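You operate a simulated robot arm through the tools that you are given. There is no shell and no other tool. Be economical: measure what you need, move in short steps, check, and stop when the job is done.

Carry out the task below with a simulated robot arm. There is one attempt and no reset: what you move stays moved.

TASK
Put one of the buns from the top of the island on the grill grid.

It is judged by the outcome, as a careful person would: the job done as asked, and still so three seconds after it is handed in. It fails if anything else is knocked over, pushed out of place, dropped, spilled or broken.

THE ROBOT
A 6-joint arm with a two-finger parallel gripper, fixed in place. Base frame: the origin is at the foot of the arm, x ahead of it, y to its left, z up; the work surface is at about z = 0.82. Lengths are in m, angles in rad, forces in N, time in s.
With the tool pointing down near the work surface it reaches from about 0.26 to 0.68 m from the base axis. Its first joint turns from -1.152 to 1.152 rad. Payload 2.9 kg.
Tool frame: the origin (TCP) lies between the finger pads and is the grasp point; the fingertips stand 0.03 m ahead of it; z points along the fingers, y is the line along which they close. The gripper opens to 0.11 m. The fingers are 0.02 m wide and 0.01 m thick; the gripper's body (0.048 by 0.112 m) begins 0.055 m behind the TCP.
Orientation is that of the tool frame in the base frame, as a unit quaternion [x, y, z, w]. With the fingers straight down and closing along the base's y, the tool's x points along the base's -x, its y along +y and its z along -z.

THE INTERFACE
- The arm moves only by the tool apply_moves. Its argument "commands" is a list that holds one entry, the list of rows, each a list of 6 numbers: the shift along the tool's x, y, z in units of 50 mm (1.0 is 50 mm), then the turn, a rotation vector about the tool's x, y, z in units of 5 degrees (1.0 is 5 degrees). In form: [[[tx, ty, tz, rx, ry, rz], ...]]. A call has 1 to 20 rows; each row shifts and turns the commanded pose from where the row before left it, along the tool's axes as they then stand. "jaw" is the opening in per cent of the stroke, from 0 (shut) to 100 (fully open), set as the call begins (left out, the last holds). A call with a number of a shift or a turn outside -1 to 1 is refused whole. A row lasts 0.2 s, in which the tool goes at most 0.05 m and 0.15 rad; a call with a longer step from one row to the next is refused whole, and so is a gripper value outside its range. A pose out of reach is approached as far as the arm can. The call stops where the force on the tool passes 40 N (or 10 N more than at its start, if that is more) or the arm is blocked; 0.2 s more then pass. The fingers move at their own pace (about 0.108 m/s each) and stop on an object; they squeeze with about 37 N. The grip force told is the motor's: it shows also when the fingers shut on nothing. Time passes only in rows, and 0.2 s behind the last, so rows that do not move let the fingers close. It gives the time, the measured TCP pose, the force on the tool (base axes), the opening and the grip force at its end, in the units of the frame above (readings bear some noise), and new pictures: "show" is both (left out), scene, wrist or none.
- Cameras (640 x 400 px; columns grow to the right, rows downward): "scene" is fixed at [0.0745, 0.4177, 1.4037]; the picture's right is [-0.77, -0.64, 0.00], its down [-0.29, 0.35, -0.89] and it looks along [0.57, -0.68, -0.45] (base axes); focal length 346 px, centre (320, 200). "wrist" rides on the gripper at [-0.036, 0, -0.057] in the tool frame; the picture's right is [0.00, -1.00, 0.00], its down [0.97, 0.00, -0.24] and it looks along [0.24, 0.00, 0.97] (tool axes); focal length 218 px, centre (320, 200).
- probe_pixels(camera, pixels): for up to 12 pixels [column, row] of the newest picture of that camera ("zoom" is the newest enlarged one), the place [x, y, z] in the base frame of the surface seen there, good to about 0.002 m, but the place of the scene camera against the robot may be out by one fixed shift of up to 0.018 m in any direction. No time passes.
- enlarge(camera, box): a new picture of the part [left, top, right, bottom] of that camera's present view, enlarged. No time passes.
- finish_job(): hands the job in; it is judged then, once.

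Work in short steps. Measure before you move; look again where a grasp or a placing could have gone wrong, and mend it. You have 60 turns and 120 pictures in all, the two below and enlarged ones among them. Open the gripper and draw the arm clear of the work before you hand the job in, unless the task says otherwise; then end with one line.

The tools are called after "Request:" as a command line: name --argument value ..., lists and objects as JSON in quotes. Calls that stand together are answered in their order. apply_moves: Moves the arm, as the interface text tells. Its arguments: {"type":"object","properties":{"commands":{"type":"array","items":{"type":"array","items":{"type":"array","items":{"type":"number"}}}},"jaw":{"type":"number"},"show":{"type":"string","enum":["both","scene","wrist","none"]}},"required":["commands"]} The other tools are called the same way: probe_pixels (camera, pixels) gives the place of the surface under pixels of a picture; enlarge (camera, box) takes an enlarged picture of a part of a camera's view; finish_job () hands the job in.

At the start:

```text
t: 0.0
ee_pos: [0.5274, 0.0146, 1.103]
tool_rot: [-0.001, 1.0, 0.001, 0.001]
ft_force: [-0.1, -0.5, 0.1]
finger_gap: 0.1101
grasp_force: 0.0
```

scene: 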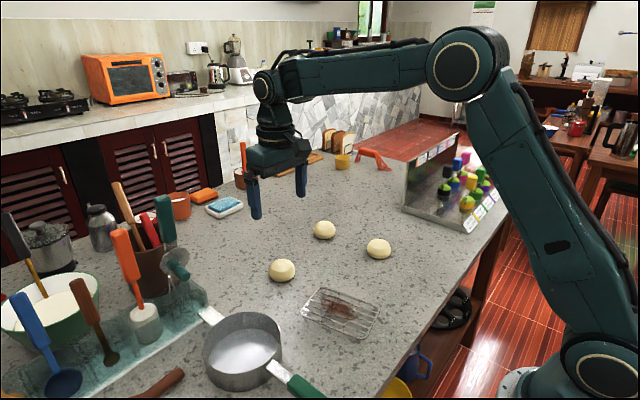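
wrist: 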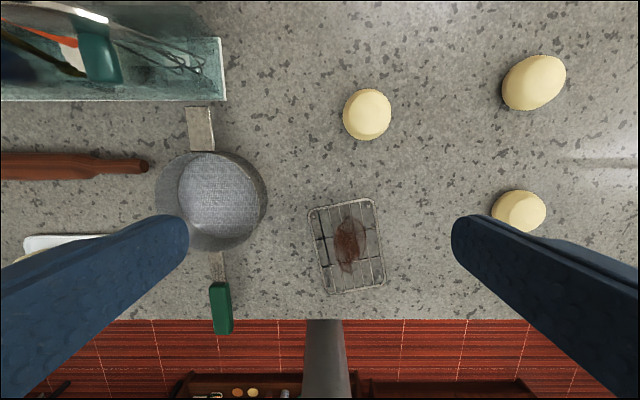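

The three buns show in the wrist view at (367,114), (533,82) and (519,211), and the grid at (346,246). I'll measure them and look closer.

Request:
probe_pixels --camera "wrist" --pixels '[[367, 114], [344, 114], [391, 114], [367, 90], [367, 139], [312, 212], [372, 200], [383, 285], [330, 293], [349, 245], [335, 275], [290, 290]]'

Request:
enlarge --camera "wrist" --box '[270, 80, 430, 320]'

Request:
enlarge --camera "scene" --box '[240, 200, 420, 350]'

```text
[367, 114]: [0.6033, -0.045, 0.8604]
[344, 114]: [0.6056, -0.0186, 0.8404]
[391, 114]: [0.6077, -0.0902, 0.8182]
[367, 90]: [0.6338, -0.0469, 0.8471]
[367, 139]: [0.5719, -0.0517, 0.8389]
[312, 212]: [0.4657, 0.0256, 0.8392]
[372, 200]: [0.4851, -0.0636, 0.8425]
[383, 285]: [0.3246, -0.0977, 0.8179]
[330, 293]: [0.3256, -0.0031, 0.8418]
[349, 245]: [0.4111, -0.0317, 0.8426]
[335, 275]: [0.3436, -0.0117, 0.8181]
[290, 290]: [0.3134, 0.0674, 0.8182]
```

```text
1.67 times, centred on (350, 200) of wrist
```

zoom: 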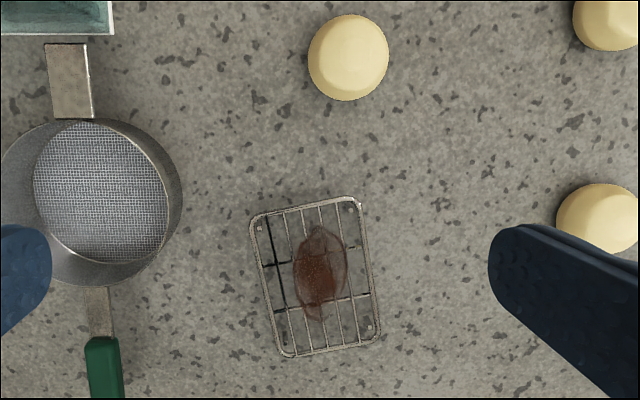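

```text
2.67 times, centred on (330, 275) of scene
```

zoom: 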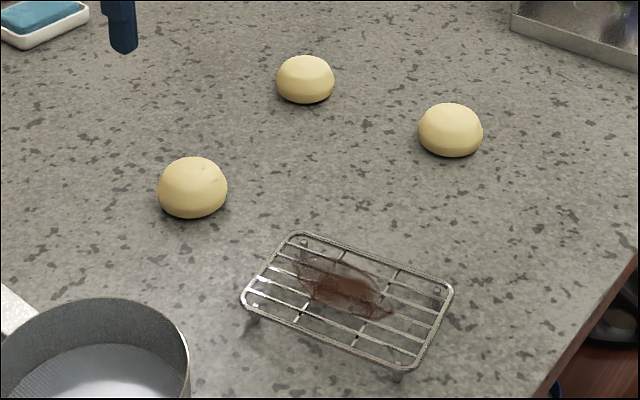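

The grid's top is at about z 0.842, but the brown patch on it needs checking: is it an object or flat? I'll probe it and the grid corners.

Request:
enlarge --camera "wrist" --box '[298, 190, 394, 300]'

Request:
probe_pixels --camera "wrist" --pixels '[[350, 238], [345, 235], [342, 245], [350, 255], [346, 262], [358, 240], [350, 220], [348, 268], [371, 203], [380, 284], [331, 291], [313, 214]]'

Request:
enlarge --camera "scene" --box '[296, 278, 384, 346]'

```text
3.64 times, centred on (346, 245) of wrist
```

zoom: 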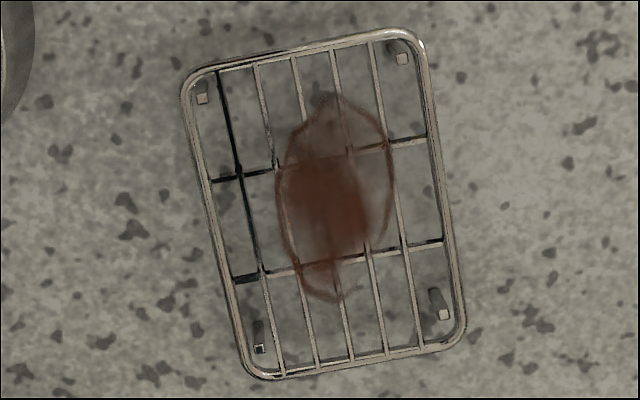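

```text
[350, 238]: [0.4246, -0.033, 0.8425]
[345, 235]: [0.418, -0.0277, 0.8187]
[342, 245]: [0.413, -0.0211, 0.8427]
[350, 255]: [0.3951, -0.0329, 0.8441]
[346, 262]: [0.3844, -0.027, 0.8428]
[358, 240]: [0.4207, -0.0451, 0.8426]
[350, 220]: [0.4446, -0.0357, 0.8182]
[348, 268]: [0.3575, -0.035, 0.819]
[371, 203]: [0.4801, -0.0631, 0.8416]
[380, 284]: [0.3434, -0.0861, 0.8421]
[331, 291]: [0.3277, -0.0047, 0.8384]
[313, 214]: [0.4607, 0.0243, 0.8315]
```

```text
5.88 times, centred on (340, 312) of scene
```

zoom: 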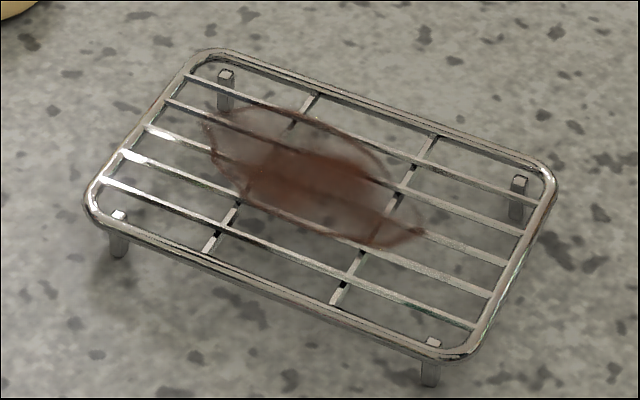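

The patch is just a flat stain at grid level, so the grid centre is about (0.405, -0.033, 0.842). The bun is at (0.603, -0.049) with its top at 0.860; I'll move above it.

Request:
apply_moves --commands '[[[-0.38, -0.32, 0.7, 0, 0, 0], [-0.38, -0.32, 0.7, 0, 0, 0], [-0.38, -0.32, 0.7, 0, 0, 0], [-0.38, -0.32, 0.7, 0, 0, 0], [0, 0, 0, 0, 0, 0]]]' --jaw 100

```text
t: 1.2
ee_pos: [0.6052, -0.0508, 0.9612]
tool_rot: [0.0, 1.0, 0.0, 0.001]
ft_force: [-0.1, -0.1, 0.4]
finger_gap: 0.1099
grasp_force: 0.1
```

scene: 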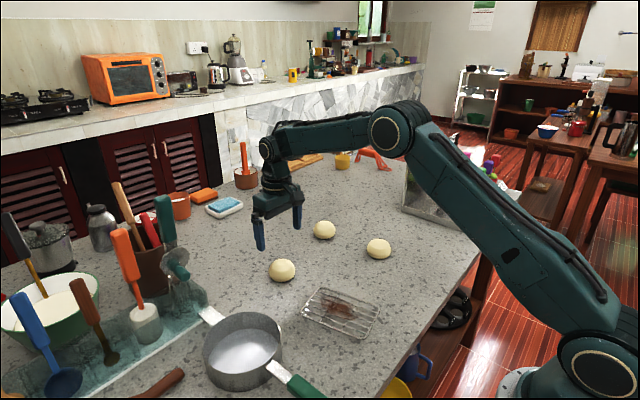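
wrist: 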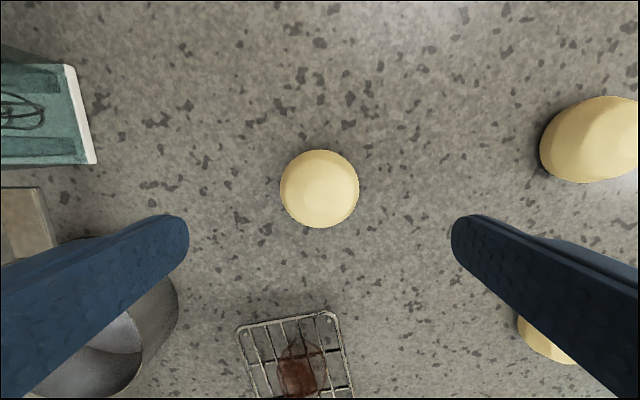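

The bun is centred between the fingers at (320,188). I'll check its place and the distance to the neighbour buns.

Request:
probe_pixels --camera "wrist" --pixels '[[320, 152], [320, 225], [283, 188], [356, 188], [320, 188], [545, 345], [550, 150]]'

```text
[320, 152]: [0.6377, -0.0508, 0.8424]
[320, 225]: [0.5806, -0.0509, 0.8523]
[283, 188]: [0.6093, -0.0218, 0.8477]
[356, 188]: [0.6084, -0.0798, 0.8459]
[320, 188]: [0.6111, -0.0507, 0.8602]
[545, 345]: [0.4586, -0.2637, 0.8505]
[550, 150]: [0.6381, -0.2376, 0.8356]
```

The bun centre is near (0.605, -0.051), and the neighbours are far off. I'll go straight down to z 0.855.

Request:
apply_moves --commands '[[[0, 0, 0.6, 0, 0, 0], [0, 0, 0.6, 0, 0, 0], [0, 0, 0.5, 0, 0, 0], [0, 0, 0.4, 0, 0, 0], [0, 0, 0, 0, 0, 0]]]'

```text
t: 2.4
ee_pos: [0.6023, -0.05, 0.8569]
tool_rot: [0.0, 1.0, 0.0, 0.0]
ft_force: [-0.1, 0.3, 0.7]
finger_gap: 0.1098
grasp_force: 0.2
```

scene: 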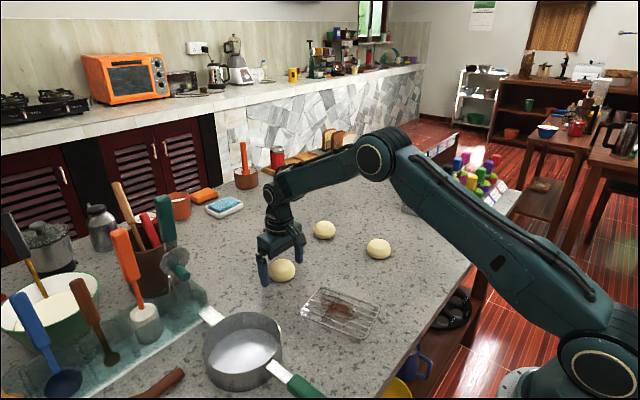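
wrist: 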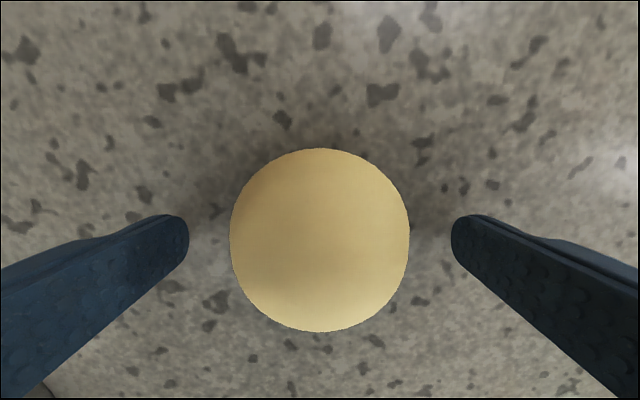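

The bun sits between the fingers; I'll close on it.

Request:
apply_moves --commands '[[[0, 0, 0, 0, 0, 0], [0, 0, 0, 0, 0, 0], [0, 0, 0, 0, 0, 0], [0, 0, 0, 0, 0, 0]]]' --jaw 0 --show "wrist"

```text
t: 3.4
ee_pos: [0.6038, -0.0515, 0.8574]
tool_rot: [0.0, 1.0, 0.0, 0.0]
ft_force: [0.3, 0.2, -0.2]
finger_gap: 0.0651
grasp_force: 37.3
```

wrist: 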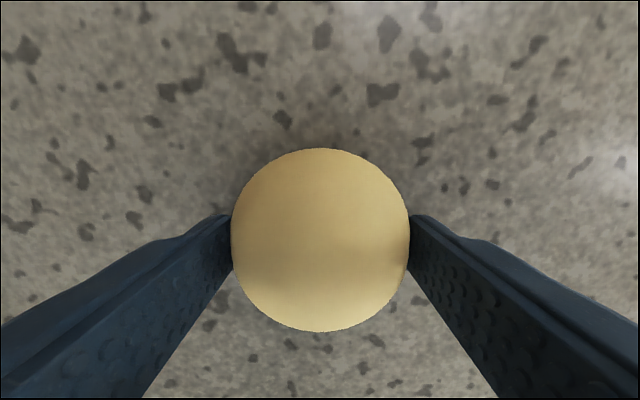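

Gripped at 0.065 m with 37 N. I'll lift 0.1 m and carry it over the grid centre.

Request:
apply_moves --commands '[[[0, 0, -0.5, 0, 0, 0], [0, 0, -0.75, 0, 0, 0], [0, 0, -0.75, 0, 0, 0], [0.5, 0.04, 0, 0, 0, 0], [0.7, 0.06, 0, 0, 0, 0], [0.7, 0.06, 0, 0, 0, 0], [0.7, 0.06, 0, 0, 0, 0], [0.7, 0.06, 0, 0, 0, 0], [0.66, 0.08, 0, 0, 0, 0], [0, 0, 0, 0, 0, 0]]]'

```text
t: 5.6
ee_pos: [0.4047, -0.0304, 0.9572]
tool_rot: [0.0, 1.0, 0.0, 0.0]
ft_force: [0.2, 0.1, -0.7]
finger_gap: 0.0651
grasp_force: 36.8
```

scene: 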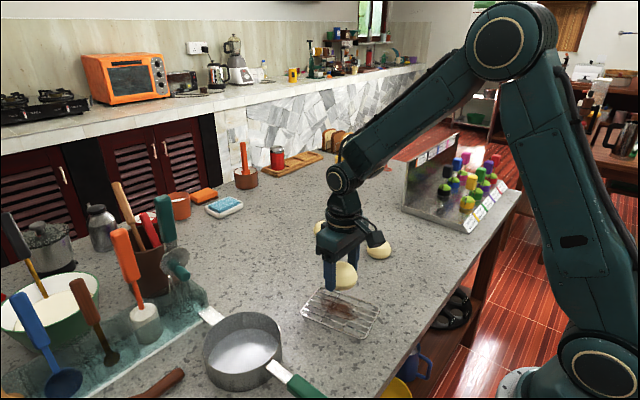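
wrist: 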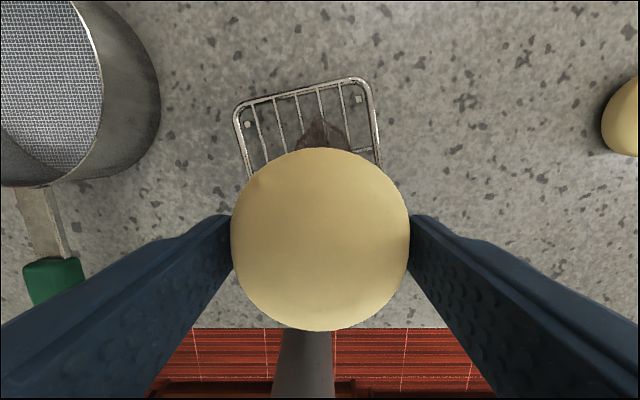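

The bun is over the grid centre (0.405, -0.031). Contact should come at TCP z about 0.882, so I'll go down to about 0.886 first.

Request:
apply_moves --commands '[[[0, 0, 0.5, 0, 0, 0], [0, 0, 0.5, 0, 0, 0], [0, 0, 0.3, 0, 0, 0], [0, 0, 0.12, 0, 0, 0], [0, 0, 0, 0, 0, 0]]]'

Request:
enlarge --camera "scene" --box '[280, 230, 400, 350]'

```text
t: 6.8
ee_pos: [0.4044, -0.0317, 0.887]
tool_rot: [0.0, 1.0, 0.0, 0.0]
ft_force: [-0.3, -0.2, -0.6]
finger_gap: 0.0653
grasp_force: 36.9
```

scene: 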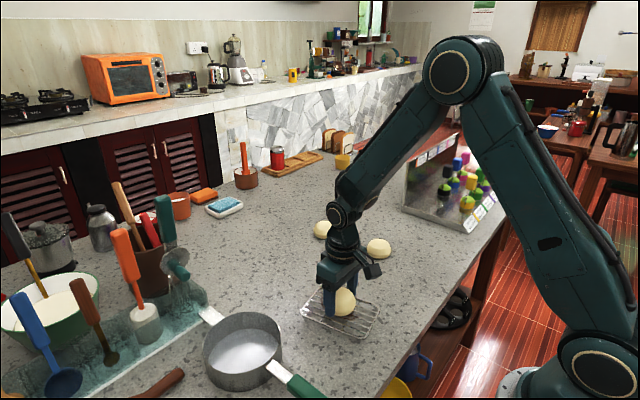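
wrist: 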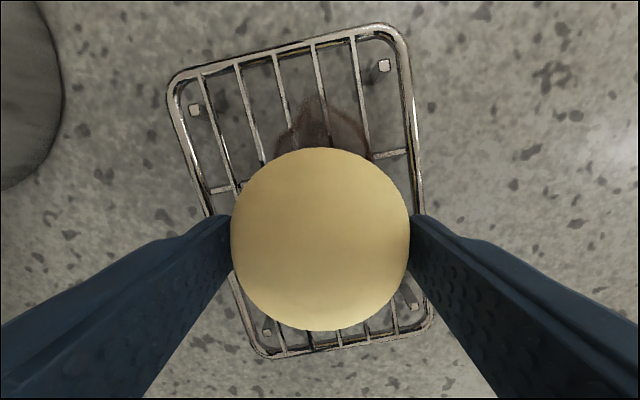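

```text
3.33 times, centred on (340, 290) of scene
```

zoom: 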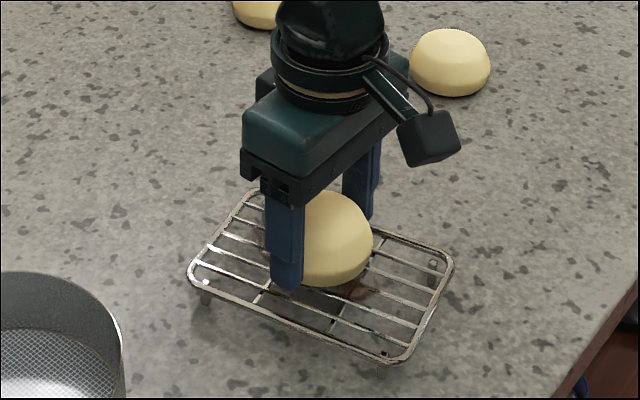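

Centred well and nearly touching. I'll lower by 1 mm steps, watching the force.

Request:
apply_moves --commands '[[[0, 0, 0.03, 0, 0, 0], [0, 0, 0.03, 0, 0, 0], [0, 0, 0.02, 0, 0, 0], [0, 0, 0, 0, 0, 0]]]' --show "none"

```text
t: 7.8
ee_pos: [0.404, -0.0325, 0.8825]
tool_rot: [0.0, 1.0, 0.0, 0.0]
ft_force: [0.5, 0.0, -0.9]
finger_gap: 0.065
grasp_force: 36.9
```

Request:
apply_moves --commands '[[[0, 0, 0.02, 0, 0, 0], [0, 0, 0, 0, 0, 0]]]' --show "none"

```text
t: 8.4
ee_pos: [0.4053, -0.0317, 0.88]
tool_rot: [0.0, 1.0, 0.0, -0.001]
ft_force: [-0.7, 0.2, 3.7]
finger_gap: 0.065
grasp_force: 37.0
```

Light contact now (about 4 N upward). I'll open partly to release it.

Request:
apply_moves --commands '[[[0, 0, 0, 0, 0, 0], [0, 0, 0, 0, 0, 0], [0, 0, 0, 0, 0, 0]]]' --jaw 90 --show "wrist"

```text
t: 9.2
ee_pos: [0.4035, -0.0314, 0.8805]
tool_rot: [0.0, 1.0, 0.0, 0.0]
ft_force: [0.0, -0.4, -0.5]
finger_gap: 0.0992
grasp_force: 0.1
```

wrist: 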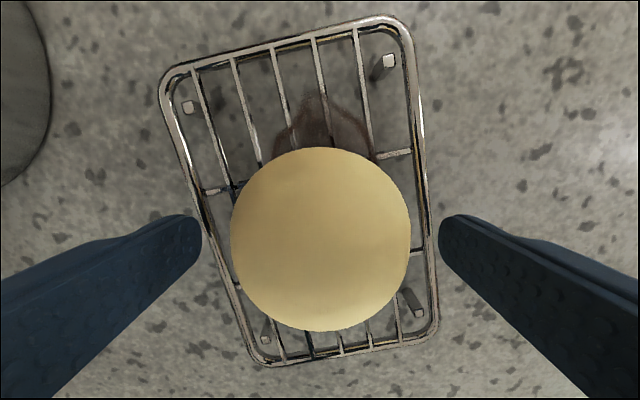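

The bun rests on the grid and the fingers are free. I'll draw straight up.

Request:
apply_moves --commands '[[[0, 0, -0.4, 0, 0, 0], [0, 0, -0.7, 0, 0, 0], [0, 0, -0.8, 0, 0, 0], [0, 0, -0.8, 0, 0, 0], [0, 0, -0.8, 0, 0, 0], [0, 0, -0.5, 0, 0, 0], [0, 0, 0, 0, 0, 0]]]'

Request:
enlarge --camera "scene" --box '[240, 200, 420, 350]'

```text
t: 10.8
ee_pos: [0.4047, -0.0302, 1.0806]
tool_rot: [0.0, 1.0, 0.0, 0.0]
ft_force: [-0.4, -0.5, 1.0]
finger_gap: 0.099
grasp_force: 0.1
```

scene: 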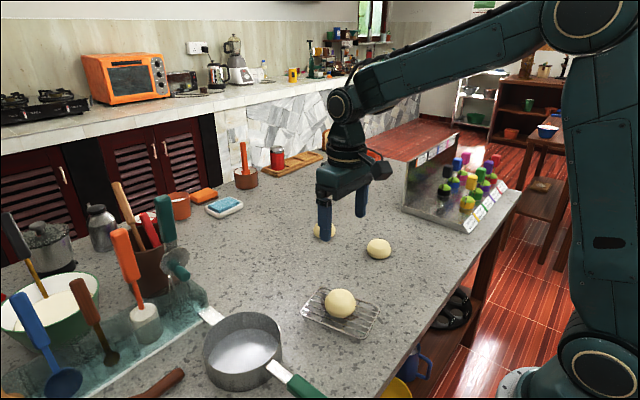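
wrist: 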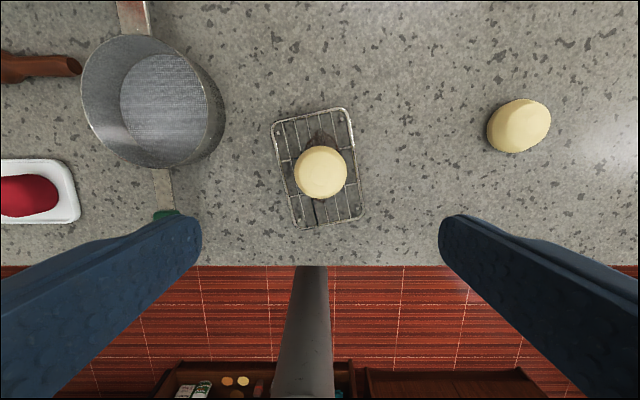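

```text
2.67 times, centred on (330, 275) of scene
```

zoom: 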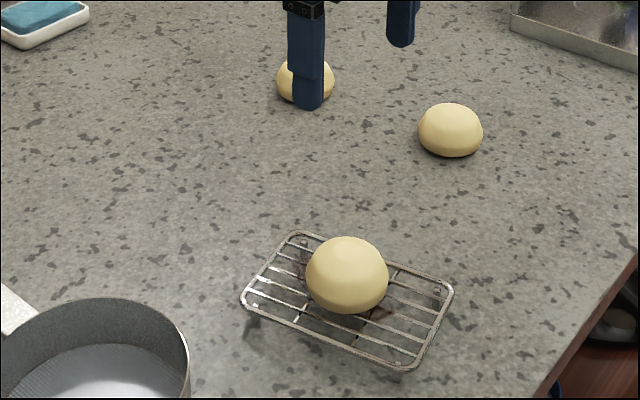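

The bun rests steadily on the grid, the grid hasn't moved, and the arm is clear, so I'm handing it in.

Request:
finish_job

```text
The job is handed in.
```

One bun from the top of the island is now on the middle of the grill grid; the grid and the other two buns are where they were, and the arm is clear.
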